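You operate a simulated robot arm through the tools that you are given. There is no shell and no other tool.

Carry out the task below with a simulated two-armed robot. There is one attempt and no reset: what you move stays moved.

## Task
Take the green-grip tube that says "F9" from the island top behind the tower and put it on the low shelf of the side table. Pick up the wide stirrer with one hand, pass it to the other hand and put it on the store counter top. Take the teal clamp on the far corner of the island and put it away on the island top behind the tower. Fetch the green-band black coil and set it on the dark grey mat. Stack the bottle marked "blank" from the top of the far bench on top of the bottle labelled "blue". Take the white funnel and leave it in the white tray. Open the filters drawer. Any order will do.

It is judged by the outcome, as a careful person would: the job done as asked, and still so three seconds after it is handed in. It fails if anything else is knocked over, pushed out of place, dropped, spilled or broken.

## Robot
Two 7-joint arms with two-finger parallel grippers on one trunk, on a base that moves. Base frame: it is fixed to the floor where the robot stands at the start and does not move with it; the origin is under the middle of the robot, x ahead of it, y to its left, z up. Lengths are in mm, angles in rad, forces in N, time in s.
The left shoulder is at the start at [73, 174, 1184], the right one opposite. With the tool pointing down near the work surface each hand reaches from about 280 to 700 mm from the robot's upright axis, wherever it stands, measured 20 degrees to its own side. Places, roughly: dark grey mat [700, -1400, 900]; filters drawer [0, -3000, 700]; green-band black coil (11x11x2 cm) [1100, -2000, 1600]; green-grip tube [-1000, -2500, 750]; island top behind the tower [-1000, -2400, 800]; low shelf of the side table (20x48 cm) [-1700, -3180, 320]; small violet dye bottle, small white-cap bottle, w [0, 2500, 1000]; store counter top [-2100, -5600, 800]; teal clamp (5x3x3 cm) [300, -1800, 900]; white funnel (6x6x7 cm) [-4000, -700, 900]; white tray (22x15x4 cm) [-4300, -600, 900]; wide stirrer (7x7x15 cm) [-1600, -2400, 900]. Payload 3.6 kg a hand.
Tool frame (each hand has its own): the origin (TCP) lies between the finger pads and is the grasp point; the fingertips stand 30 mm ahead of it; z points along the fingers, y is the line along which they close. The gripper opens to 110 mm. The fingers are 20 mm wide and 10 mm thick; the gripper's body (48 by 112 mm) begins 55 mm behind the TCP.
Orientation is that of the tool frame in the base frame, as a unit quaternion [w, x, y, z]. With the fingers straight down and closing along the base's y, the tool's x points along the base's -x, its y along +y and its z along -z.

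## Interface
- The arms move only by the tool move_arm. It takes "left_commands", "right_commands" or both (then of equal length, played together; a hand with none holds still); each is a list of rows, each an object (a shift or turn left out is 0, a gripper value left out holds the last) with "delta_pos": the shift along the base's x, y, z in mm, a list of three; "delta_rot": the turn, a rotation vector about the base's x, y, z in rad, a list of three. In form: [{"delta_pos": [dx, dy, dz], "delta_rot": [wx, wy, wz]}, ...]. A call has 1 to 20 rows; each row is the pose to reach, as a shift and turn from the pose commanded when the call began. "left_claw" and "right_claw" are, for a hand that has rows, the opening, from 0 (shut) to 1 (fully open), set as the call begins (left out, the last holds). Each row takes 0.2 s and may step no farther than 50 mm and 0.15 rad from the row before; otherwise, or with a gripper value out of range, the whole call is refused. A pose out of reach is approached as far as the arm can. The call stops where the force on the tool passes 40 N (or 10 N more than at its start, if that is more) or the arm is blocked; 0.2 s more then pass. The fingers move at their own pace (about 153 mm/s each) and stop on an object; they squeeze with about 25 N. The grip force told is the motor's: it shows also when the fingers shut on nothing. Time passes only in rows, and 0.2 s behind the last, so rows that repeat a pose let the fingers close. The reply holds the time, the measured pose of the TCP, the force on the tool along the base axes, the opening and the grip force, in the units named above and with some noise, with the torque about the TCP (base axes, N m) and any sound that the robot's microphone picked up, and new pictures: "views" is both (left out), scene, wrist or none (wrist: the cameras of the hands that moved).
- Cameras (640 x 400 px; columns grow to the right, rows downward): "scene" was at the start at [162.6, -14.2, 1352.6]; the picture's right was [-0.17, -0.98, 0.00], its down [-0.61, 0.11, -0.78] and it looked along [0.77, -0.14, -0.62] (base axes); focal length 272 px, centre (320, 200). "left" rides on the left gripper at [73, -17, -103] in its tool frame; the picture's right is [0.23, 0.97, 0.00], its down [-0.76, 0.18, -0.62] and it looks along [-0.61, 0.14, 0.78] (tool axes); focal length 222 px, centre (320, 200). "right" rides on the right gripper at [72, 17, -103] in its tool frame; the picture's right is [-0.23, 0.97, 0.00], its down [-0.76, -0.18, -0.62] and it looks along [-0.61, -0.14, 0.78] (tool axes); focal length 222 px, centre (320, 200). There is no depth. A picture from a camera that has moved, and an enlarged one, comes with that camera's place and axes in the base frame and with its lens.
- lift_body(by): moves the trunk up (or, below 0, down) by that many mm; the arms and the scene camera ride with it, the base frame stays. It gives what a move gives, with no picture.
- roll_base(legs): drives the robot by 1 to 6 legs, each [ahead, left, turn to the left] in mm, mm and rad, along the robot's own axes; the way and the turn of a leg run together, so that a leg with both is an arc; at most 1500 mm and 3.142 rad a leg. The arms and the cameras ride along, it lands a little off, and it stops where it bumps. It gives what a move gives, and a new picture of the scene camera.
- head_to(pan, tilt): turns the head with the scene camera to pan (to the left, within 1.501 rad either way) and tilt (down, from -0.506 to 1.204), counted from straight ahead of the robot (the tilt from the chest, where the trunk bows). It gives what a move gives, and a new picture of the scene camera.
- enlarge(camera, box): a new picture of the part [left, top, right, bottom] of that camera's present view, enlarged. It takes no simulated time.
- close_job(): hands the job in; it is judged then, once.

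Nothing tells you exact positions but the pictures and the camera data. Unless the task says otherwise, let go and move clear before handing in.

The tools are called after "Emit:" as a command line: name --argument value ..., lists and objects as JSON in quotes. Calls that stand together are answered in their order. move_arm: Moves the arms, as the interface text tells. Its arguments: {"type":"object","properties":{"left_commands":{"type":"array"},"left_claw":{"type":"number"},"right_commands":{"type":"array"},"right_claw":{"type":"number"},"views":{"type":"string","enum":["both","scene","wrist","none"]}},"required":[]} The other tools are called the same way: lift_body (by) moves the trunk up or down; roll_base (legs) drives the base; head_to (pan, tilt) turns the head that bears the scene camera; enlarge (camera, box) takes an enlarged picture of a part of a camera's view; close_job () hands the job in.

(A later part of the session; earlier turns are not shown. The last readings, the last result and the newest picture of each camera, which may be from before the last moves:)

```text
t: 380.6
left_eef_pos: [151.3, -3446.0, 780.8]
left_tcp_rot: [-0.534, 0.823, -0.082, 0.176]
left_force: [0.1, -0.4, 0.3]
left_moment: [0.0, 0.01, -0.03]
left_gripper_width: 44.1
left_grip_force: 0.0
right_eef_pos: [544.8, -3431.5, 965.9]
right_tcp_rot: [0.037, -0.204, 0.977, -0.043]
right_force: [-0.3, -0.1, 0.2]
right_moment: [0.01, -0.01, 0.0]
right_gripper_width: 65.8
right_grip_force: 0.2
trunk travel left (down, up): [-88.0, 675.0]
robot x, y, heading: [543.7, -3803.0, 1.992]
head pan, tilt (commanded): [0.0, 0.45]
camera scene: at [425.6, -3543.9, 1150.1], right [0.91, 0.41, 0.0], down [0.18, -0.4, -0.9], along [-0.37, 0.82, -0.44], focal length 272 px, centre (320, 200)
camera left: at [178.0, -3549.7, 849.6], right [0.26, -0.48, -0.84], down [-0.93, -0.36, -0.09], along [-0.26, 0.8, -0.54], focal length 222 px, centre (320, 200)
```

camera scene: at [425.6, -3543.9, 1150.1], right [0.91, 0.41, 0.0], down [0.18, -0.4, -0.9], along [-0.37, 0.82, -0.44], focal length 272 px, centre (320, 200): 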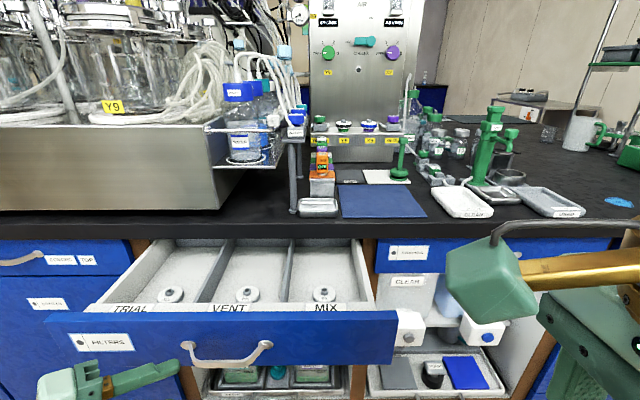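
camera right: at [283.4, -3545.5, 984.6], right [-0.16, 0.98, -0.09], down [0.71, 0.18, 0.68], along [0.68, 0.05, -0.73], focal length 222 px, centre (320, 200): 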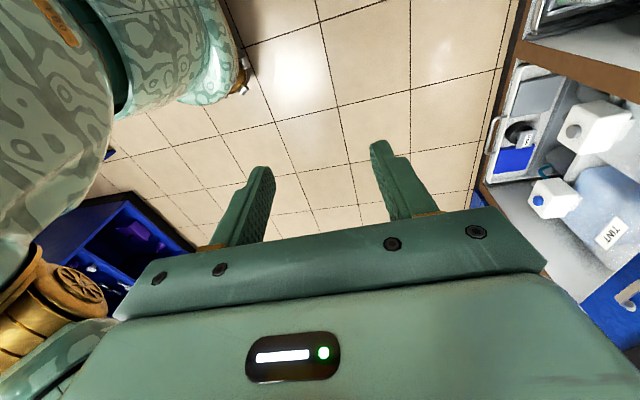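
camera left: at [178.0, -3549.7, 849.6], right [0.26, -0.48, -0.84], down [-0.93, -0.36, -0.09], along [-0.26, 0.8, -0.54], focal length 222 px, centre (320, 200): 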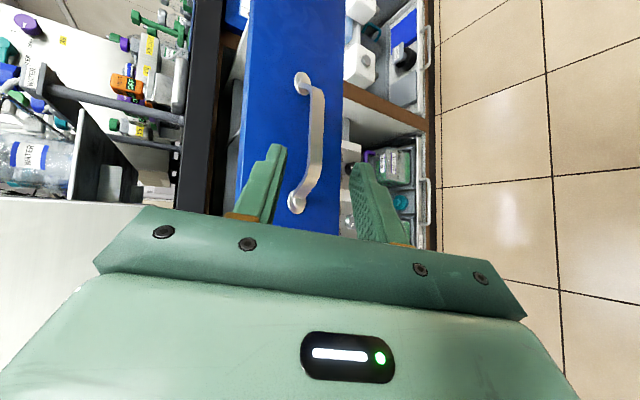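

The FILTERS drawer stays open. Backing away and restoring both arms to their nominal poses, starting with the left tool's roll.

Emit:
roll_base --legs '[[-450, 0, 0]]'

Emit:
lift_body --by 212

Emit:
move_arm --left_commands '[{"delta_rot": [0.0547, 0.1211, -0.0525]}, {"delta_rot": [0.1095, 0.2422, -0.1049]}, {"delta_rot": [0.1642, 0.3633, -0.1574]}, {"delta_rot": [0.2189, 0.4844, -0.2098]}, {"delta_rot": [0.2736, 0.6055, -0.2623]}, {"delta_rot": [0.3284, 0.7265, -0.3147]}, {"delta_rot": [0.3831, 0.8476, -0.3672]}, {"delta_rot": [0.4378, 0.9687, -0.4196]}, {"delta_rot": [0.4925, 1.0898, -0.4721]}, {"delta_rot": [0.5473, 1.2109, -0.5245]}, {"delta_rot": [0.602, 1.332, -0.577]}, {"delta_rot": [0.602, 1.332, -0.577]}]' --right_commands '[{"delta_pos": [0, 0, 0], "delta_rot": [0, 0, 0.14]}, {"delta_pos": [0, 0, 0], "delta_rot": [0, 0, 0.28]}, {"delta_pos": [0, 0, 0], "delta_rot": [0, 0, 0.42]}, {"delta_pos": [0, 0, 0], "delta_rot": [0, 0, 0.56]}, {"delta_pos": [0, 0, 0], "delta_rot": [0, 0, 0.7]}, {"delta_pos": [0, 0, 0], "delta_rot": [0, 0, 0.84]}, {"delta_pos": [0, 0, 0], "delta_rot": [0, 0, 0.98]}, {"delta_pos": [0, 0, 0], "delta_rot": [0, 0, 1.12]}, {"delta_pos": [0, 0, 0], "delta_rot": [0, 0, 1.26]}, {"delta_pos": [0, 0, 0], "delta_rot": [0, 0, 1.4]}, {"delta_pos": [0, 0, 0], "delta_rot": [0, 0, 1.54]}, {"delta_pos": [0, 0, 0], "delta_rot": [0, 0, 1.56]}]' --views "both"

```text
t: 383.3
left_eef_pos: [333.0, -3854.5, 780.8]
left_tcp_rot: [-0.534, 0.823, -0.083, 0.176]
left_force: [0.3, -0.5, 0.6]
left_moment: [0.01, 0.0, -0.02]
left_gripper_width: 44.2
left_grip_force: 0.1
right_eef_pos: [727.1, -3840.3, 966.6]
right_tcp_rot: [0.037, -0.205, 0.977, -0.043]
right_force: [0.2, -0.3, 1.4]
right_moment: [0.01, 0.01, 0.0]
right_gripper_width: 66.1
right_grip_force: 0.0
trunk travel left (down, up): [-88.0, 675.0]
robot x, y, heading: [724.0, -4213.7, 1.986]
head pan, tilt (commanded): [0.0, 0.45]
camera scene: at [607.6, -3952.7, 1150.2], right [0.91, 0.41, 0.0], down [0.18, -0.4, -0.9], along [-0.37, 0.82, -0.44], focal length 272 px, centre (320, 200)
```

scene: 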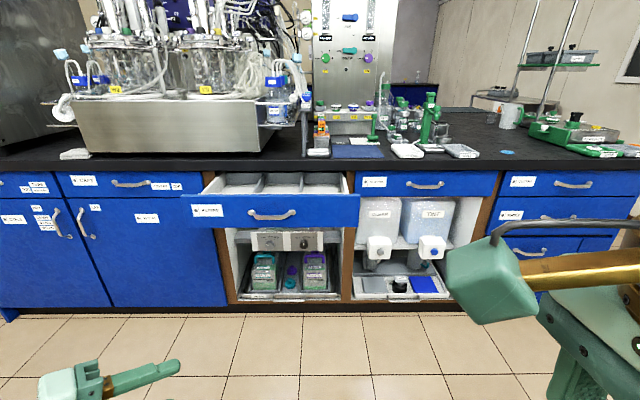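

```text
t: 385.6
left_eef_pos: [334.4, -3854.8, 991.8]
left_tcp_rot: [-0.534, 0.823, -0.082, 0.176]
left_force: [-0.7, 0.8, 0.3]
left_moment: [-0.01, 0.0, 0.01]
left_gripper_width: 44.0
left_grip_force: 0.0
right_eef_pos: [727.8, -3840.1, 1178.0]
right_tcp_rot: [0.037, -0.204, 0.977, -0.043]
right_force: [0.4, 0.6, -0.4]
right_moment: [0.0, 0.01, -0.02]
right_gripper_width: 66.1
right_grip_force: 0.1
trunk travel left (down, up): [-300.0, 463.0]
robot x, y, heading: [725.6, -4209.4, 1.992]
head pan, tilt (commanded): [0.0, 0.45]
```

```text
t: 388.2
left_eef_pos: [333.2, -3856.0, 991.9]
left_tcp_rot: [0.506, -0.52, 0.64, 0.254]
left_force: [0.5, 0.4, -0.8]
left_moment: [0.01, 0.0, -0.01]
left_gripper_width: 43.9
left_grip_force: 0.0
right_eef_pos: [727.7, -3840.2, 1178.8]
right_tcp_rot: [-0.057, 0.833, -0.55, 0.004]
right_force: [0.6, 0.1, -0.8]
right_moment: [0.03, 0.04, -0.02]
right_gripper_width: 65.9
right_grip_force: 0.0
trunk travel left (down, up): [-300.0, 463.0]
robot x, y, heading: [722.3, -4217.5, 1.99]
head pan, tilt (commanded): [0.0, 0.45]
camera scene: at [653.8, -4057.0, 1372.4], right [0.91, 0.41, 0.0], down [0.18, -0.4, -0.9], along [-0.37, 0.82, -0.44], focal length 272 px, centre (320, 200)
camera right: at [733.7, -3923.1, 1276.6], right [-0.98, -0.17, -0.08], down [-0.18, 0.71, 0.68], along [-0.06, 0.68, -0.73], focal length 222 px, centre (320, 200)
camera left: at [312.0, -3977.5, 968.4], right [-0.89, 0.23, -0.4], down [-0.44, -0.16, 0.88], along [0.14, 0.96, 0.24], focal length 222 px, centre (320, 200)
```

scene: 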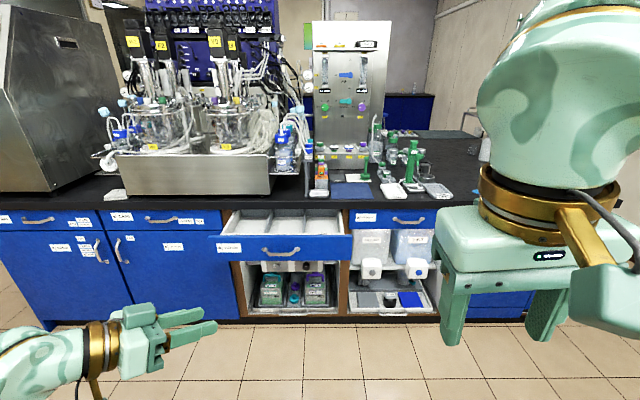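
right: 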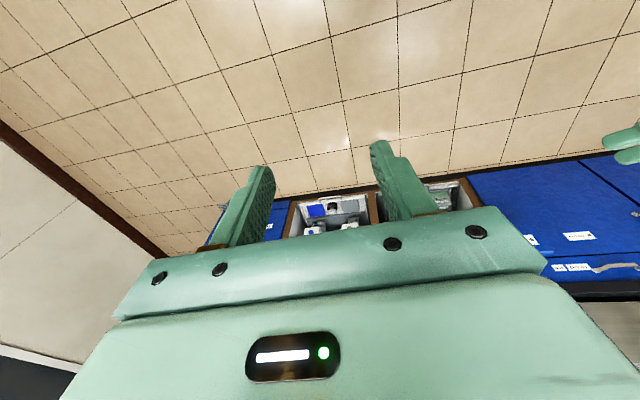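
left: 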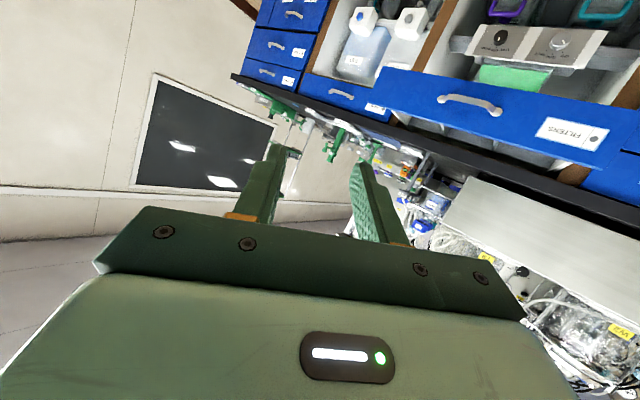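

Emit:
move_arm --left_commands '[{"delta_pos": [4, -8, 10], "delta_rot": [-0.1213, 0.0134, 0.0547]}, {"delta_pos": [7, -16, 20], "delta_rot": [-0.2427, 0.0269, 0.1095]}, {"delta_pos": [11, -25, 30], "delta_rot": [-0.364, 0.0403, 0.1642]}, {"delta_pos": [15, -33, 40], "delta_rot": [-0.4854, 0.0537, 0.219]}, {"delta_pos": [18, -41, 50], "delta_rot": [-0.6067, 0.0672, 0.2737]}, {"delta_pos": [22, -49, 60], "delta_rot": [-0.728, 0.0806, 0.3284]}, {"delta_pos": [26, -57, 70], "delta_rot": [-0.8494, 0.094, 0.3832]}, {"delta_pos": [29, -66, 80], "delta_rot": [-0.9707, 0.1074, 0.4379]}, {"delta_pos": [33, -74, 90], "delta_rot": [-1.0921, 0.1209, 0.4927]}, {"delta_pos": [37, -82, 100], "delta_rot": [-1.2134, 0.1343, 0.5474]}, {"delta_pos": [37, -82, 100], "delta_rot": [-1.2134, 0.1343, 0.5474]}]' --right_commands '[{"delta_rot": [-0.045, 0.035, 0]}, {"delta_rot": [-0.091, 0.069, 0]}, {"delta_rot": [-0.091, 0.069, 0]}, {"delta_rot": [-0.091, 0.069, 0]}, {"delta_rot": [-0.091, 0.069, 0]}, {"delta_rot": [-0.091, 0.069, 0]}, {"delta_rot": [-0.091, 0.069, 0]}, {"delta_rot": [-0.091, 0.069, 0]}, {"delta_rot": [-0.091, 0.069, 0]}, {"delta_rot": [-0.091, 0.069, 0]}, {"delta_rot": [-0.091, 0.069, 0]}]' --left_claw 1 --right_claw 1 --views "scene"

Emit:
head_to --pan -0.9 --tilt 0.1

```text
t: 390.6
left_eef_pos: [372.3, -3937.0, 1092.4]
left_tcp_rot: [0.001, 0.84, -0.543, 0.002]
left_force: [-0.3, 0.0, -0.6]
left_moment: [0.0, 0.0, 0.0]
left_gripper_width: 110.1
left_grip_force: 0.1
right_eef_pos: [726.0, -3839.4, 1179.0]
right_tcp_rot: [0.001, 0.833, -0.553, 0.001]
right_force: [-0.7, 0.1, -0.6]
right_moment: [0.02, 0.01, 0.0]
right_gripper_width: 110.2
right_grip_force: 0.0
trunk travel left (down, up): [-300.0, 463.0]
robot x, y, heading: [723.2, -4211.7, 1.994]
head pan, tilt (commanded): [0.0, 0.45]
camera scene: at [653.7, -4056.9, 1372.4], right [0.91, 0.41, 0.0], down [0.18, -0.4, -0.9], along [-0.37, 0.82, -0.44], focal length 272 px, centre (320, 200)
```

scene: 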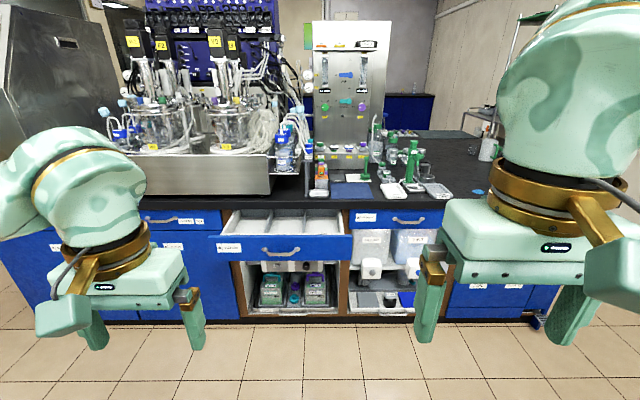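

```text
t: 391.8
left_eef_pos: [372.0, -3936.2, 1092.0]
left_tcp_rot: [0.0, 0.839, -0.544, 0.001]
left_force: [-0.7, 0.8, -0.3]
left_moment: [0.01, -0.02, 0.01]
left_gripper_width: 110.1
left_grip_force: 0.0
right_eef_pos: [726.8, -3839.7, 1178.8]
right_tcp_rot: [0.001, 0.834, -0.551, 0.001]
right_force: [0.6, 0.4, -0.6]
right_moment: [-0.02, -0.02, 0.02]
right_gripper_width: 109.8
right_grip_force: 0.1
trunk travel left (down, up): [-300.0, 463.0]
robot x, y, heading: [724.4, -4214.5, 1.992]
head pan, tilt (commanded): [-0.901, 0.099]
camera scene: at [733.9, -4059.1, 1405.0], right [0.89, -0.46, 0.0], down [-0.05, -0.09, -0.99], along [0.46, 0.88, -0.1], focal length 272 px, centre (320, 200)
```

scene: 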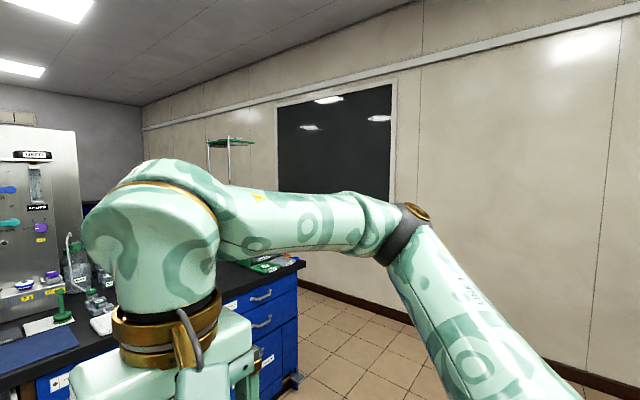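

Both arms are nominal. Next is the coil on the tall stand at the island's other end. I'll strafe to the aisle on that side.

Emit:
roll_base --legs '[[0, -800, -0.03], [0, -800, 0], [800, 0, 0]]'

Emit:
head_to --pan 0.4 --tilt 0.1

```text
t: 403.8
left_eef_pos: [1553.0, -2569.6, 1091.8]
left_tcp_rot: [0.0, 0.831, -0.556, 0.0]
left_force: [-0.5, 0.0, -0.4]
left_moment: [0.0, 0.02, 0.01]
left_gripper_width: 110.0
left_grip_force: 0.2
right_eef_pos: [1909.0, -2483.3, 1178.9]
right_tcp_rot: [0.001, 0.825, -0.565, 0.001]
right_force: [0.4, 0.2, 0.0]
right_moment: [0.0, 0.01, 0.02]
right_gripper_width: 110.0
right_grip_force: 0.0
trunk travel left (down, up): [-300.0, 463.0]
robot x, y, heading: [1895.2, -2860.0, 1.957]
head pan, tilt (commanded): [-0.901, 0.099]
camera scene: at [1910.1, -2703.4, 1404.9], right [0.87, -0.49, 0.0], down [-0.05, -0.09, -0.99], along [0.49, 0.87, -0.1], focal length 272 px, centre (320, 200)
```

scene: 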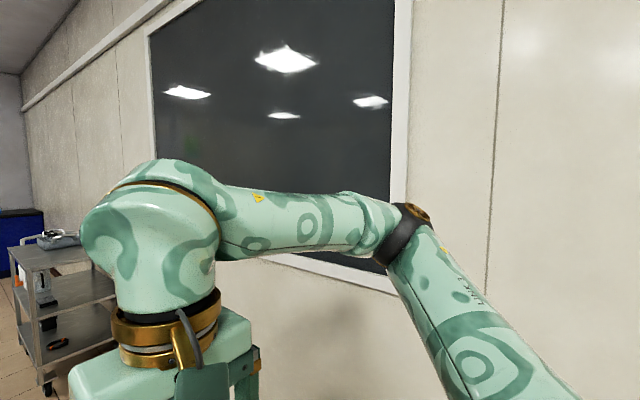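

```text
t: 405.3
left_eef_pos: [1552.3, -2569.8, 1092.6]
left_tcp_rot: [0.001, 0.831, -0.557, 0.001]
left_force: [0.2, -0.2, 0.4]
left_moment: [-0.02, 0.0, 0.01]
left_gripper_width: 110.1
left_grip_force: 0.1
right_eef_pos: [1909.2, -2484.6, 1177.6]
right_tcp_rot: [0.0, 0.825, -0.565, 0.001]
right_force: [-0.2, -0.5, 0.5]
right_moment: [0.01, 0.02, 0.01]
right_gripper_width: 110.3
right_grip_force: 0.1
trunk travel left (down, up): [-300.0, 463.0]
robot x, y, heading: [1894.0, -2859.4, 1.953]
head pan, tilt (commanded): [0.4, 0.099]
camera scene: at [1800.0, -2719.0, 1405.0], right [0.71, 0.71, 0.0], down [0.07, -0.07, -0.99], along [-0.7, 0.7, -0.1], focal length 272 px, centre (320, 200)
```

scene: 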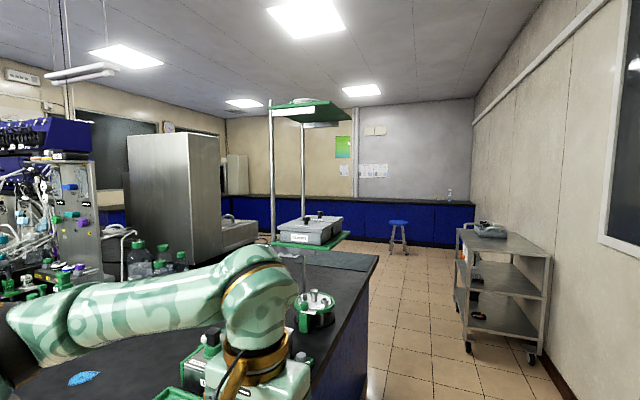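

Emit:
enlarge --camera "scene" --box '[240, 80, 400, 180]'

Emit:
enlarge --camera "scene" --box '[180, 180, 420, 400]'

```text
4.00 times, centred on (320, 130) of scene
camera zoom: at [1800.0, -2719.0, 1405.0], right [0.71, 0.71, 0.0], down [0.07, -0.07, -0.99], along [-0.7, 0.7, -0.1], focal length 1090 px, centre (320, 480)
```

zoom: 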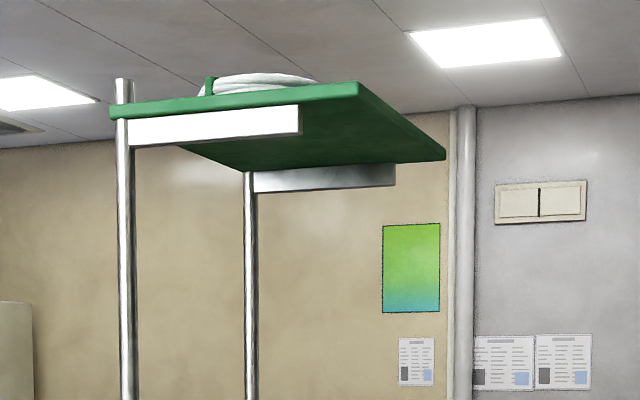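

```text
1.82 times, centred on (300, 290) of scene
camera zoom: at [1800.0, -2719.0, 1405.0], right [0.71, 0.71, 0.0], down [0.07, -0.07, -0.99], along [-0.7, 0.7, -0.1], focal length 495 px, centre (356, 36)
```

zoom: 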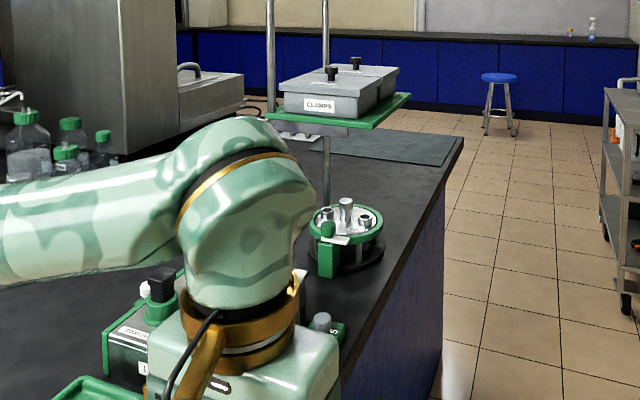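

On the stand's upper plate I see a white coil with green band at this end; the black one should be behind it. I'll raise the trunk to look down on the plate.

Emit:
lift_body --by 460

Emit:
head_to --pan 0.4 --tilt 0.25

Emit:
enlarge --camera "scene" --box '[220, 120, 420, 245]'

```text
refused: 460 is not a number from -400 to 400
```

```text
t: 406.0
left_eef_pos: [1553.2, -2570.9, 1091.8]
left_tcp_rot: [0.001, 0.831, -0.557, 0.0]
left_force: [0.2, 0.0, 0.2]
left_moment: [0.0, 0.04, -0.01]
left_gripper_width: 109.9
left_grip_force: 0.0
right_eef_pos: [1910.7, -2483.0, 1180.3]
right_tcp_rot: [0.0, 0.825, -0.565, 0.0]
right_force: [-0.3, -0.4, 0.0]
right_moment: [0.01, 0.03, 0.01]
right_gripper_width: 110.1
right_grip_force: 0.1
trunk travel left (down, up): [-300.0, 463.0]
robot x, y, heading: [1899.9, -2855.5, 1.963]
head pan, tilt (commanded): [0.4, 0.25]
camera scene: at [1799.0, -2718.1, 1391.1], right [0.71, 0.71, 0.0], down [0.17, -0.17, -0.97], along [-0.69, 0.68, -0.25], focal length 272 px, centre (320, 200)
```

scene: 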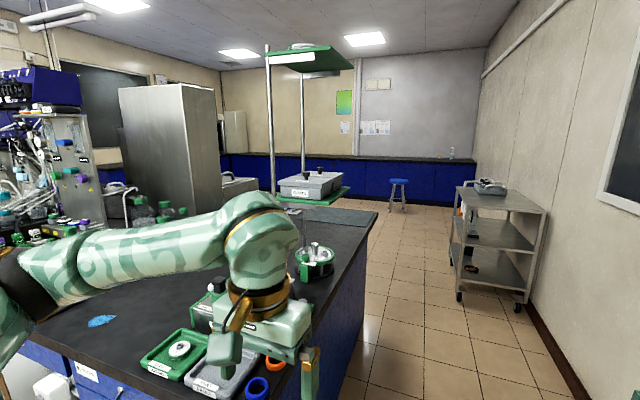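

```text
3.20 times, centred on (320, 182) of scene
camera zoom: at [1799.0, -2718.1, 1391.1], right [0.71, 0.71, 0.0], down [0.17, -0.17, -0.97], along [-0.69, 0.68, -0.25], focal length 872 px, centre (320, 256)
```

zoom: 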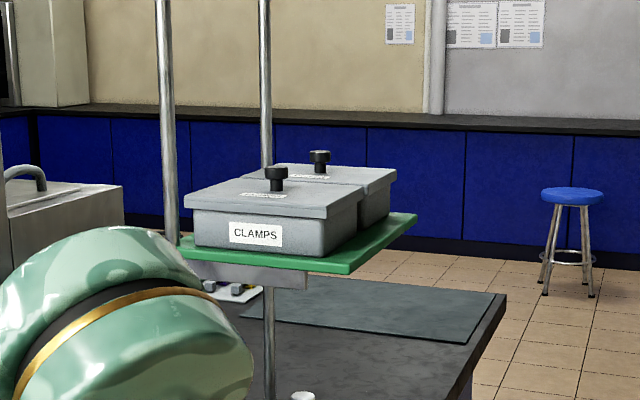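

Emit:
lift_body --by 400

Emit:
head_to --pan 0.4 --tilt 0.35

Emit:
enlarge --camera "scene" --box '[200, 80, 440, 230]'

```text
t: 409.8
left_eef_pos: [1552.9, -2569.1, 1492.1]
left_tcp_rot: [-0.001, 0.83, -0.557, 0.001]
left_force: [-0.2, -0.2, -0.1]
left_moment: [-0.03, 0.02, -0.01]
left_gripper_width: 110.0
left_grip_force: 0.1
right_eef_pos: [1909.9, -2484.0, 1579.0]
right_tcp_rot: [0.001, 0.825, -0.565, 0.001]
right_force: [0.1, 0.1, -0.6]
right_moment: [0.01, 0.01, -0.02]
right_gripper_width: 110.0
right_grip_force: 0.1
trunk travel left (down, up): [-700.0, 63.0]
robot x, y, heading: [1896.9, -2857.0, 1.954]
head pan, tilt (commanded): [0.4, 0.25]
```

```text
t: 410.5
left_eef_pos: [1552.2, -2570.1, 1491.8]
left_tcp_rot: [0.0, 0.83, -0.557, 0.001]
left_force: [0.9, -0.5, 0.2]
left_moment: [-0.01, 0.0, 0.05]
left_gripper_width: 110.2
left_grip_force: 0.1
right_eef_pos: [1910.6, -2484.2, 1578.2]
right_tcp_rot: [0.001, 0.825, -0.565, 0.0]
right_force: [-1.1, 0.7, -0.4]
right_moment: [-0.02, 0.04, 0.0]
right_gripper_width: 109.9
right_grip_force: 0.0
trunk travel left (down, up): [-700.0, 63.0]
robot x, y, heading: [1897.8, -2861.2, 1.962]
head pan, tilt (commanded): [0.4, 0.351]
camera scene: at [1824.8, -2781.2, 1784.2], right [0.71, 0.71, 0.0], down [0.24, -0.24, -0.94], along [-0.66, 0.66, -0.34], focal length 272 px, centre (320, 200)
```

scene: 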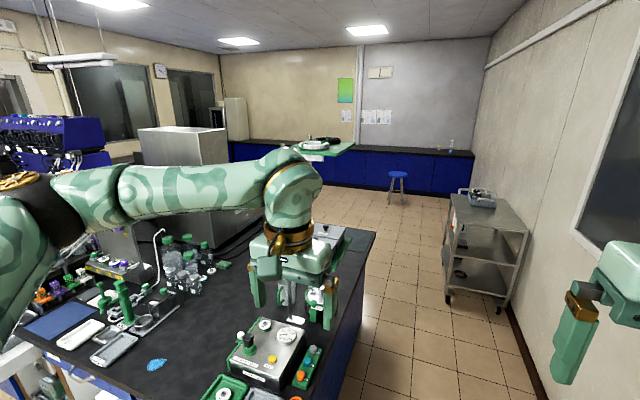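

```text
2.67 times, centred on (320, 155) of scene
camera zoom: at [1824.8, -2781.2, 1784.2], right [0.71, 0.71, 0.0], down [0.24, -0.24, -0.94], along [-0.66, 0.66, -0.34], focal length 726 px, centre (320, 320)
```

zoom: 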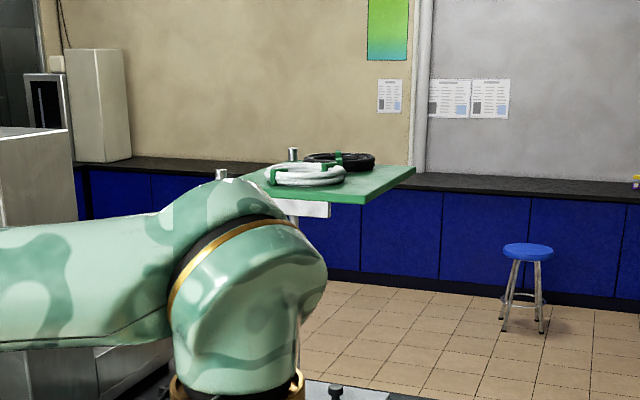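

From above I see both coils: white in front, black (green band) behind, on a plate at z≈1620. I'll turn to face the stand from the aisle, staying back, and line up the right hand with the black coil.

Emit:
roll_base --legs '[[0, 0, 1.576], [-150, 0, 0], [0, -1000, 0]]'

Emit:
lift_body --by 63

Emit:
head_to --pan -0.1 --tilt 0.5

```text
t: 420.4
left_eef_pos: [1365.8, -2240.4, 1491.9]
left_tcp_rot: [-0.001, 0.978, 0.206, 0.001]
left_force: [-0.9, 0.3, -0.8]
left_moment: [0.0, 0.0, 0.0]
left_gripper_width: 109.9
left_grip_force: 0.1
right_eef_pos: [1269.8, -1886.5, 1578.3]
right_tcp_rot: [-0.001, 0.98, 0.197, 0.001]
right_force: [0.8, 0.7, -0.1]
right_moment: [0.01, -0.01, -0.02]
right_gripper_width: 110.1
right_grip_force: 0.1
trunk travel left (down, up): [-700.0, 63.0]
robot x, y, heading: [1645.1, -1888.8, -2.728]
head pan, tilt (commanded): [0.4, 0.351]
camera scene: at [1569.1, -1961.5, 1784.2], right [-0.73, 0.69, 0.0], down [0.24, 0.25, -0.94], along [-0.65, -0.68, -0.34], focal length 272 px, centre (320, 200)
```

scene: 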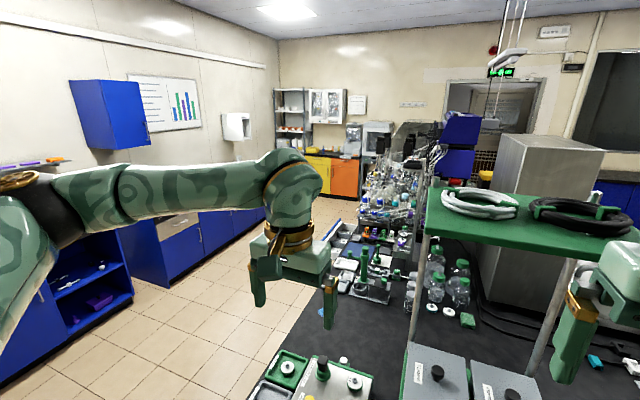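

```text
t: 421.4
left_eef_pos: [1364.4, -2240.0, 1555.3]
left_tcp_rot: [-0.001, 0.978, 0.206, 0.001]
left_force: [0.4, -0.1, 1.1]
left_moment: [-0.02, -0.02, 0.01]
left_gripper_width: 109.9
left_grip_force: 0.0
right_eef_pos: [1269.6, -1885.3, 1641.1]
right_tcp_rot: [0.0, 0.98, 0.197, 0.0]
right_force: [0.6, 0.8, -0.7]
right_moment: [-0.07, -0.02, 0.03]
right_gripper_width: 110.0
right_grip_force: 0.1
trunk travel left (down, up): [-763.0, 0.0]
robot x, y, heading: [1646.3, -1890.9, -2.729]
head pan, tilt (commanded): [0.4, 0.351]
```

```text
t: 422.3
left_eef_pos: [1365.1, -2239.7, 1554.8]
left_tcp_rot: [0.0, 0.979, 0.206, 0.001]
left_force: [0.2, -0.1, -0.3]
left_moment: [0.01, -0.02, -0.01]
left_gripper_width: 110.0
left_grip_force: 0.0
right_eef_pos: [1269.6, -1885.4, 1641.8]
right_tcp_rot: [0.0, 0.981, 0.196, 0.001]
right_force: [-0.5, -0.3, -1.2]
right_moment: [0.03, -0.03, 0.03]
right_gripper_width: 109.8
right_grip_force: 0.1
trunk travel left (down, up): [-763.0, 0.0]
robot x, y, heading: [1643.2, -1887.6, -2.735]
head pan, tilt (commanded): [-0.099, 0.499]
camera scene: at [1547.2, -1920.9, 1833.4], right [-0.31, 0.95, 0.0], down [0.46, 0.15, -0.88], along [-0.84, -0.27, -0.48], focal length 272 px, centre (320, 200)
```

scene: 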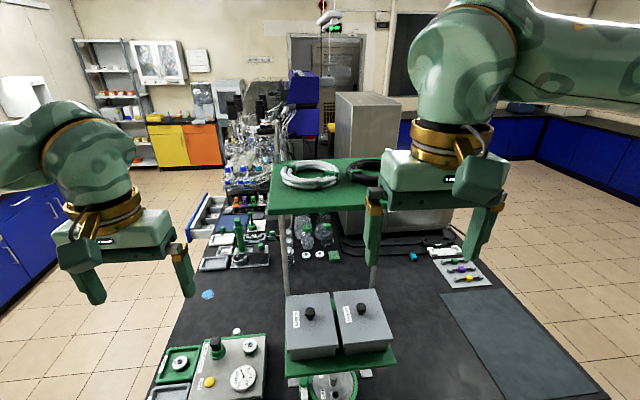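

I can see everything from here: coils on the plate, the mat at lower right, and the teal clamp near the small colored taps. The black coil is at [1052, -1966, 1630]. I'll raise the right hand clear of the plate height first.

Emit:
move_arm --right_commands '[{"delta_pos": [0, 0, 15]}, {"delta_pos": [0, 0, 30]}, {"delta_pos": [0, 0, 45]}, {"delta_pos": [0, 0, 45]}]' --right_claw 0.42 --views "none"

```text
t: 423.3
left_eef_pos: [1364.9, -2240.2, 1555.6]
left_tcp_rot: [0.0, 0.979, 0.206, 0.0]
left_force: [-0.5, 0.5, 0.2]
left_moment: [0.01, 0.01, 0.04]
left_gripper_width: 110.1
left_grip_force: 0.0
right_eef_pos: [1269.9, -1886.0, 1686.9]
right_tcp_rot: [0.0, 0.981, 0.196, 0.001]
right_force: [0.2, 0.8, -0.5]
right_moment: [0.04, 0.02, -0.02]
right_gripper_width: 45.9
right_grip_force: 0.0
trunk travel left (down, up): [-763.0, 0.0]
robot x, y, heading: [1643.9, -1886.5, -2.731]
head pan, tilt (commanded): [-0.099, 0.499]
```

Emit:
roll_base --legs '[[0, -55, 0], [200, 0, 0]]'

Emit:
enlarge --camera "right" --box '[0, 0, 640, 400]'

```text
t: 425.5
left_eef_pos: [1165.2, -2269.1, 1557.0]
left_tcp_rot: [0.0, 0.978, 0.207, -0.001]
left_force: [0.3, 0.1, 0.7]
left_moment: [-0.04, 0.03, 0.03]
left_gripper_width: 109.9
left_grip_force: 0.0
right_eef_pos: [1069.7, -1915.8, 1688.3]
right_tcp_rot: [-0.001, 0.981, 0.196, -0.001]
right_force: [-0.2, -0.9, 0.4]
right_moment: [0.02, 0.08, 0.01]
right_gripper_width: 46.2
right_grip_force: 0.1
trunk travel left (down, up): [-763.0, 0.0]
robot x, y, heading: [1440.4, -1920.4, -2.729]
head pan, tilt (commanded): [-0.099, 0.499]
camera scene: at [1347.7, -1950.2, 1833.7], right [-0.31, 0.95, 0.0], down [0.45, 0.15, -0.88], along [-0.84, -0.27, -0.48], focal length 272 px, centre (320, 200)
```

scene: 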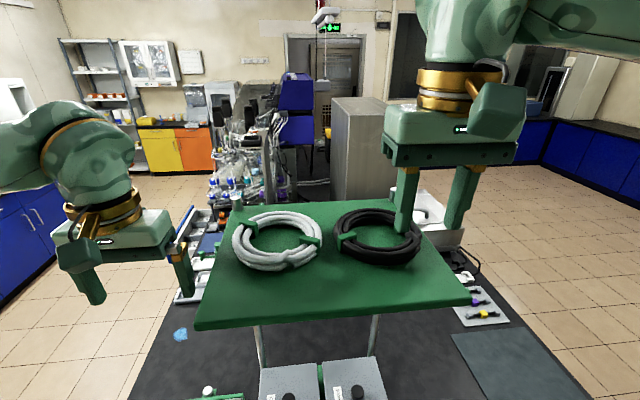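

```text
1.00 times, centred on (320, 200) of right (not enlarged: the box is as wide or as high as the picture)
camera zoom: at [1143.9, -1904.1, 1792.3], right [0.17, -0.99, 0.0], down [-0.77, -0.13, 0.62], along [-0.62, -0.1, -0.78], focal length 222 px, centre (320, 200)
```

zoom: 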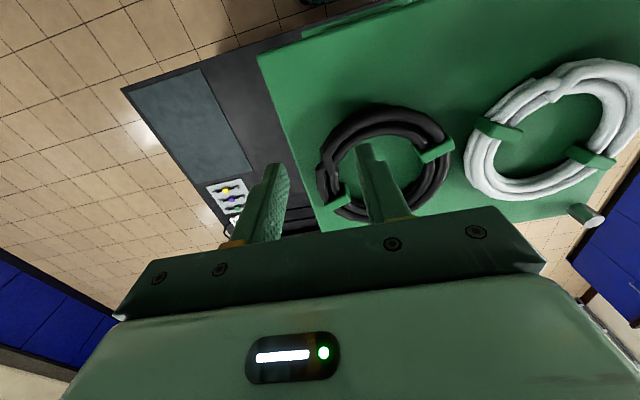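

The right hand is over the black coil's outer side. Fine positioning: shift to straddle its near-right section, then descend carefully.

Emit:
move_arm --right_commands '[{"delta_pos": [-8, -4, 0]}, {"delta_pos": [-16, -8, 0]}, {"delta_pos": [-16, -8, -10]}, {"delta_pos": [-16, -8, -20]}, {"delta_pos": [-16, -8, -28]}, {"delta_pos": [-16, -8, -28]}]' --right_claw 0.42 --views "both"

Emit:
enlarge --camera "scene" --box '[300, 120, 500, 280]'

```text
t: 426.9
left_eef_pos: [1160.8, -2269.5, 1555.7]
left_tcp_rot: [-0.001, 0.978, 0.206, 0.0]
left_force: [-0.1, -0.7, 0.0]
left_moment: [-0.02, -0.01, 0.03]
left_gripper_width: 110.3
left_grip_force: 0.1
right_eef_pos: [1049.8, -1925.5, 1657.9]
right_tcp_rot: [0.0, 0.981, 0.196, 0.001]
right_force: [-0.1, -0.4, 0.9]
right_moment: [0.0, 0.04, 0.0]
right_gripper_width: 46.0
right_grip_force: 0.1
trunk travel left (down, up): [-763.0, 0.0]
robot x, y, heading: [1441.4, -1918.8, -2.726]
head pan, tilt (commanded): [-0.099, 0.499]
camera scene: at [1342.0, -1950.5, 1833.3], right [-0.31, 0.95, 0.0], down [0.46, 0.15, -0.88], along [-0.83, -0.27, -0.48], focal length 272 px, centre (320, 200)
camera right: at [1123.1, -1914.0, 1762.4], right [0.17, -0.99, 0.0], down [-0.77, -0.13, 0.62], along [-0.61, -0.1, -0.78], focal length 222 px, centre (320, 200)
```

scene: 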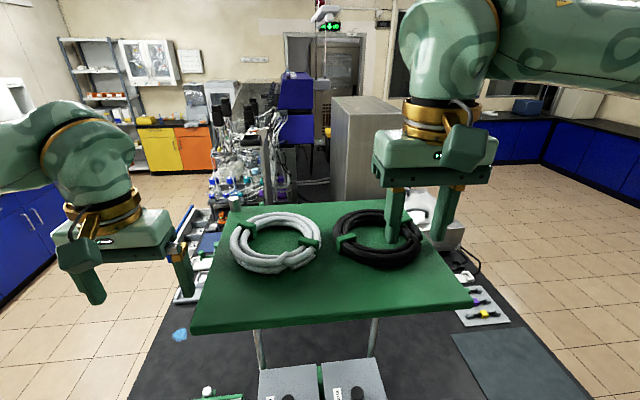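
right: 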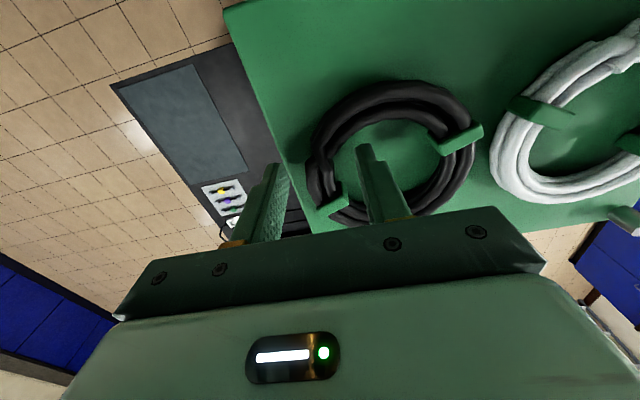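

```text
2.50 times, centred on (400, 200) of scene
camera zoom: at [1342.0, -1950.5, 1833.3], right [-0.31, 0.95, 0.0], down [0.46, 0.15, -0.88], along [-0.83, -0.27, -0.48], focal length 681 px, centre (120, 200)
```

zoom: 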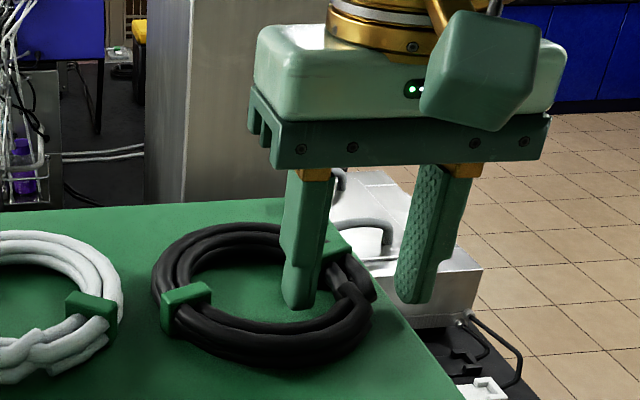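

Emit:
move_arm --right_commands '[{"delta_pos": [2, 0, -3]}, {"delta_pos": [2, 0, -6]}, {"delta_pos": [2, 0, -6]}]' --right_claw 0.42 --views "none"

Emit:
enlarge --camera "right" --box '[220, 60, 500, 235]'

```text
t: 427.7
left_eef_pos: [1159.4, -2268.7, 1555.4]
left_tcp_rot: [0.0, 0.979, 0.205, 0.0]
left_force: [-0.2, 0.3, 0.2]
left_moment: [-0.04, 0.0, -0.02]
left_gripper_width: 109.9
left_grip_force: 0.0
right_eef_pos: [1051.8, -1924.8, 1652.2]
right_tcp_rot: [0.0, 0.98, 0.198, 0.001]
right_force: [0.3, -0.7, -0.1]
right_moment: [0.01, -0.02, -0.04]
right_gripper_width: 46.2
right_grip_force: 0.0
trunk travel left (down, up): [-763.0, 0.0]
robot x, y, heading: [1441.0, -1922.7, -2.729]
head pan, tilt (commanded): [-0.099, 0.499]
```

```text
2.29 times, centred on (360, 148) of right
camera zoom: at [1124.9, -1912.5, 1756.5], right [0.17, -0.99, 0.0], down [-0.77, -0.13, 0.62], along [-0.61, -0.1, -0.78], focal length 508 px, centre (229, 320)
```

zoom: 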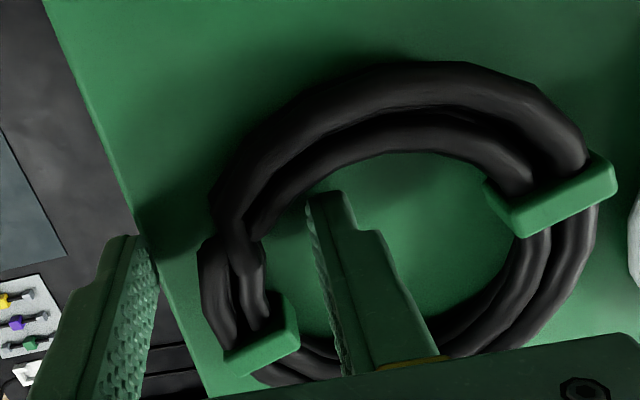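

The inner finger is inside the coil, the outer one beyond the plate edge, the band between them. Closing.

Emit:
move_arm --right_commands '[{"delta_pos": [0, 0, 0]}, {"delta_pos": [0, 0, 0]}, {"delta_pos": [0, 0, 0]}, {"delta_pos": [0, 0, 0]}]' --right_claw 0 --views "wrist"

Emit:
enlarge --camera "scene" --box '[300, 120, 500, 280]'

```text
t: 428.7
left_eef_pos: [1160.5, -2268.0, 1555.0]
left_tcp_rot: [0.0, 0.978, 0.207, 0.0]
left_force: [0.9, 0.1, 0.0]
left_moment: [0.0, -0.02, -0.02]
left_gripper_width: 110.2
left_grip_force: 0.0
right_eef_pos: [1051.5, -1924.9, 1651.1]
right_tcp_rot: [0.0, 0.98, 0.197, 0.001]
right_force: [0.1, -0.6, -0.2]
right_moment: [0.01, 0.0, -0.01]
right_gripper_width: 22.7
right_grip_force: 25.1
trunk travel left (down, up): [-763.0, 0.0]
robot x, y, heading: [1437.9, -1918.1, -2.726]
head pan, tilt (commanded): [-0.099, 0.499]
camera right: at [1125.3, -1912.5, 1756.6], right [0.17, -0.99, 0.0], down [-0.77, -0.13, 0.62], along [-0.61, -0.1, -0.78], focal length 222 px, centre (320, 200)
```

right: 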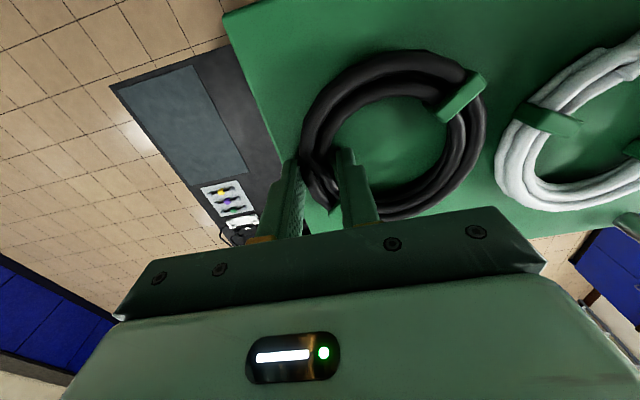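

```text
2.50 times, centred on (400, 200) of scene
camera zoom: at [1342.0, -1949.9, 1833.3], right [-0.31, 0.95, 0.0], down [0.46, 0.15, -0.88], along [-0.83, -0.27, -0.48], focal length 681 px, centre (120, 200)
```

zoom: 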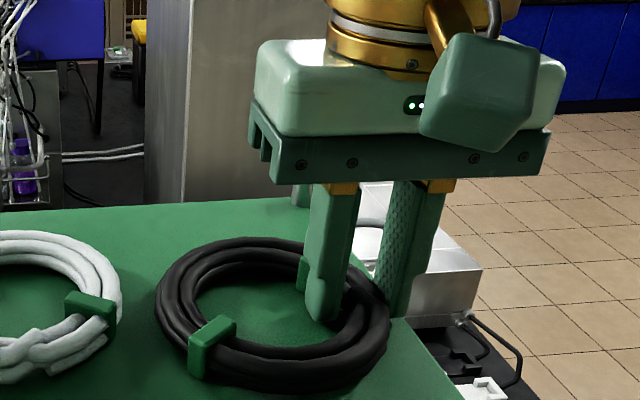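

Gripped the band (22.7 mm). Lifting slowly.

Emit:
move_arm --right_commands '[{"delta_pos": [0, 0, 6]}, {"delta_pos": [0, 0, 14]}, {"delta_pos": [0, 0, 24]}, {"delta_pos": [0, 0, 36]}, {"delta_pos": [0, 0, 45]}, {"delta_pos": [0, 0, 45]}]' --right_claw 0 --views "both"

Emit:
enlarge --camera "scene" --box '[300, 120, 500, 280]'

```text
t: 430.1
left_eef_pos: [1160.7, -2269.2, 1555.5]
left_tcp_rot: [0.0, 0.978, 0.208, 0.001]
left_force: [0.2, 0.4, 0.1]
left_moment: [-0.05, 0.03, 0.02]
left_gripper_width: 110.1
left_grip_force: 0.0
right_eef_pos: [1050.7, -1923.6, 1698.1]
right_tcp_rot: [0.0, 0.98, 0.197, 0.001]
right_force: [-0.6, -0.1, -1.2]
right_moment: [0.02, 0.01, 0.04]
right_gripper_width: 22.7
right_grip_force: 25.0
trunk travel left (down, up): [-763.0, 0.0]
robot x, y, heading: [1439.2, -1917.6, -2.725]
head pan, tilt (commanded): [-0.099, 0.499]
camera scene: at [1341.9, -1950.0, 1833.3], right [-0.31, 0.95, 0.0], down [0.46, 0.15, -0.88], along [-0.83, -0.27, -0.48], focal length 272 px, centre (320, 200)
camera right: at [1123.6, -1912.4, 1802.2], right [0.17, -0.99, 0.0], down [-0.77, -0.13, 0.62], along [-0.61, -0.1, -0.78], focal length 222 px, centre (320, 200)
```

scene: 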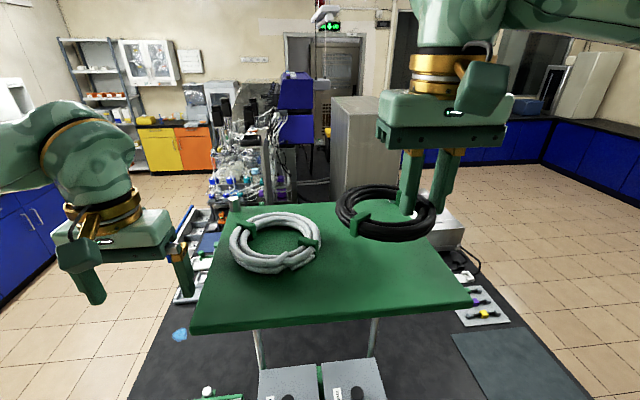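
right: 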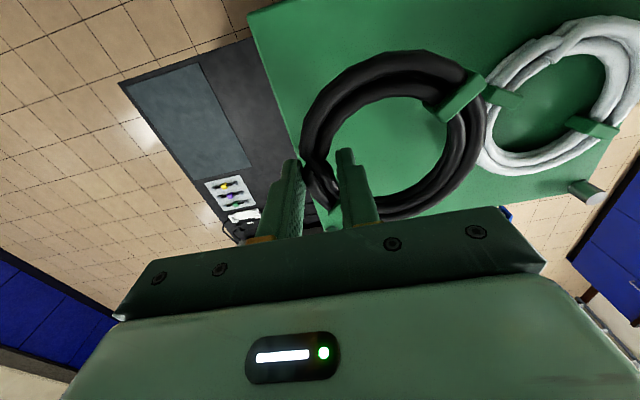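

```text
2.50 times, centred on (400, 200) of scene
camera zoom: at [1341.9, -1950.0, 1833.3], right [-0.31, 0.95, 0.0], down [0.46, 0.15, -0.88], along [-0.83, -0.27, -0.48], focal length 681 px, centre (120, 200)
```

zoom: 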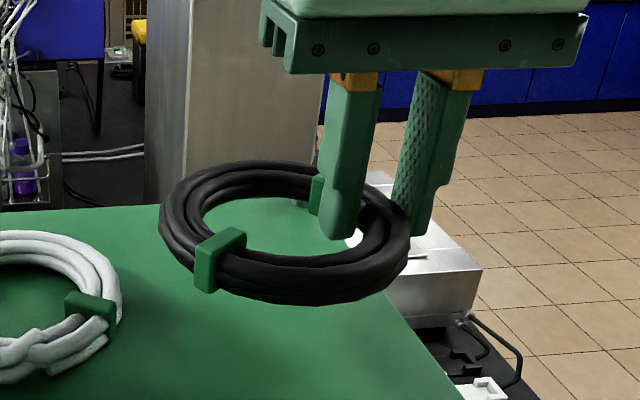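

The coil is held level. Backing away from the stand, then lowering the trunk in the free aisle.

Emit:
roll_base --legs '[[-330, 0, 0]]'

Emit:
lift_body --by -400

Emit:
lift_body --by -63

Emit:
roll_base --legs '[[0, -650, -0.02]]'

Emit:
head_to --pan 0.0 --tilt 0.55

```text
t: 432.2
left_eef_pos: [1461.7, -2137.4, 1555.4]
left_tcp_rot: [0.0, 0.978, 0.208, 0.002]
left_force: [-0.4, -1.2, -0.5]
left_moment: [0.01, 0.0, -0.02]
left_gripper_width: 109.7
left_grip_force: 0.1
right_eef_pos: [1349.9, -1792.9, 1696.8]
right_tcp_rot: [0.0, 0.98, 0.198, 0.002]
right_force: [-0.4, 0.6, -0.2]
right_moment: [0.04, 0.0, -0.04]
right_gripper_width: 22.5
right_grip_force: 24.9
trunk travel left (down, up): [-763.0, 0.0]
robot x, y, heading: [1739.4, -1784.6, -2.721]
head pan, tilt (commanded): [-0.099, 0.499]
camera scene: at [1641.6, -1818.0, 1833.1], right [-0.31, 0.95, 0.0], down [0.46, 0.15, -0.88], along [-0.83, -0.27, -0.48], focal length 272 px, centre (320, 200)
```

scene: 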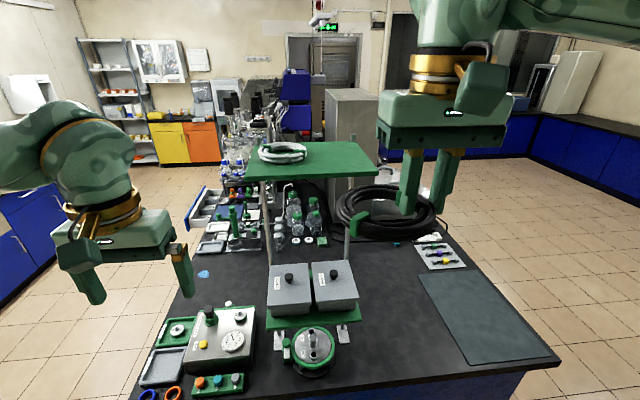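

```text
t: 436.1
left_eef_pos: [1464.4, -2137.3, 1155.6]
left_tcp_rot: [0.0, 0.978, 0.209, 0.0]
left_force: [-0.1, -0.7, 0.1]
left_moment: [0.04, 0.01, -0.03]
left_gripper_width: 110.1
left_grip_force: 0.1
right_eef_pos: [1352.7, -1792.5, 1297.4]
right_tcp_rot: [0.001, 0.98, 0.198, 0.0]
right_force: [0.2, 0.2, -1.2]
right_moment: [0.04, 0.03, -0.01]
right_gripper_width: 22.4
right_grip_force: 25.2
trunk travel left (down, up): [-363.0, 400.0]
robot x, y, heading: [1738.0, -1782.8, -2.726]
head pan, tilt (commanded): [-0.099, 0.499]
```

```text
t: 437.1
left_eef_pos: [1463.8, -2136.3, 1093.4]
left_tcp_rot: [0.0, 0.978, 0.209, 0.001]
left_force: [0.0, -0.3, -0.2]
left_moment: [-0.01, 0.0, -0.04]
left_gripper_width: 110.0
left_grip_force: 0.0
right_eef_pos: [1353.2, -1791.5, 1234.8]
right_tcp_rot: [0.001, 0.98, 0.199, 0.001]
right_force: [0.4, -0.1, -0.7]
right_moment: [0.02, 0.03, 0.0]
right_gripper_width: 22.3
right_grip_force: 25.1
trunk travel left (down, up): [-300.0, 463.0]
robot x, y, heading: [1740.4, -1786.6, -2.722]
head pan, tilt (commanded): [-0.099, 0.499]
```

```text
t: 440.7
left_eef_pos: [1201.1, -1533.7, 1092.5]
left_tcp_rot: [0.0, 0.981, 0.192, 0.001]
left_force: [-1.2, 0.4, 0.7]
left_moment: [-0.05, -0.01, -0.01]
left_gripper_width: 109.8
left_grip_force: 0.1
right_eef_pos: [1102.2, -1184.2, 1234.9]
right_tcp_rot: [-0.001, 0.983, 0.182, 0.0]
right_force: [0.0, -0.4, -1.0]
right_moment: [0.03, 0.03, -0.03]
right_gripper_width: 22.6
right_grip_force: 25.0
trunk travel left (down, up): [-300.0, 463.0]
robot x, y, heading: [1491.0, -1190.3, -2.754]
head pan, tilt (commanded): [-0.099, 0.499]
camera scene: at [1328.3, -1245.5, 1367.9], right [-0.28, 0.96, 0.0], down [0.46, 0.13, -0.88], along [-0.84, -0.25, -0.48], focal length 272 px, centre (320, 200)
```

scene: 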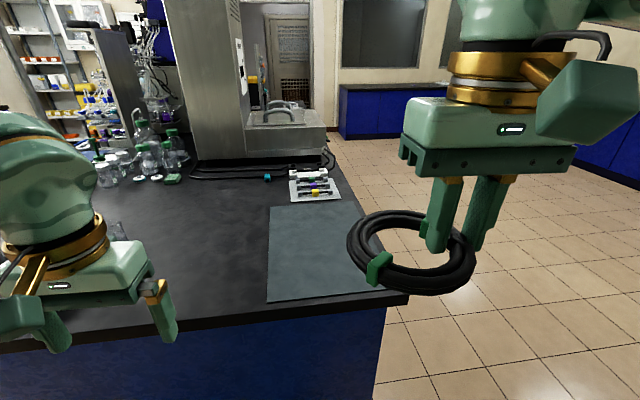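

```text
t: 441.4
left_eef_pos: [1200.7, -1533.9, 1093.0]
left_tcp_rot: [-0.001, 0.981, 0.192, 0.0]
left_force: [0.5, 0.3, -0.4]
left_moment: [0.02, -0.02, 0.02]
left_gripper_width: 110.2
left_grip_force: 0.1
right_eef_pos: [1100.0, -1184.7, 1233.7]
right_tcp_rot: [0.0, 0.983, 0.182, 0.001]
right_force: [-0.3, -0.3, -0.3]
right_moment: [0.05, 0.04, -0.01]
right_gripper_width: 22.5
right_grip_force: 25.5
trunk travel left (down, up): [-300.0, 463.0]
robot x, y, heading: [1488.5, -1192.3, -2.752]
head pan, tilt (commanded): [0.0, 0.55]
camera scene: at [1332.6, -1254.3, 1363.3], right [-0.37, 0.93, 0.0], down [0.48, 0.2, -0.85], along [-0.79, -0.32, -0.52], focal length 272 px, centre (320, 200)
```

scene: 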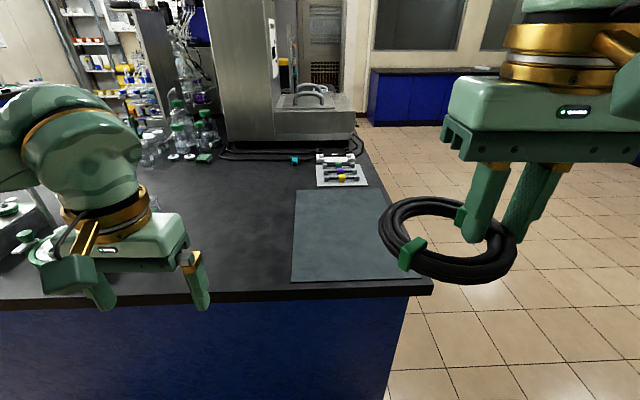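

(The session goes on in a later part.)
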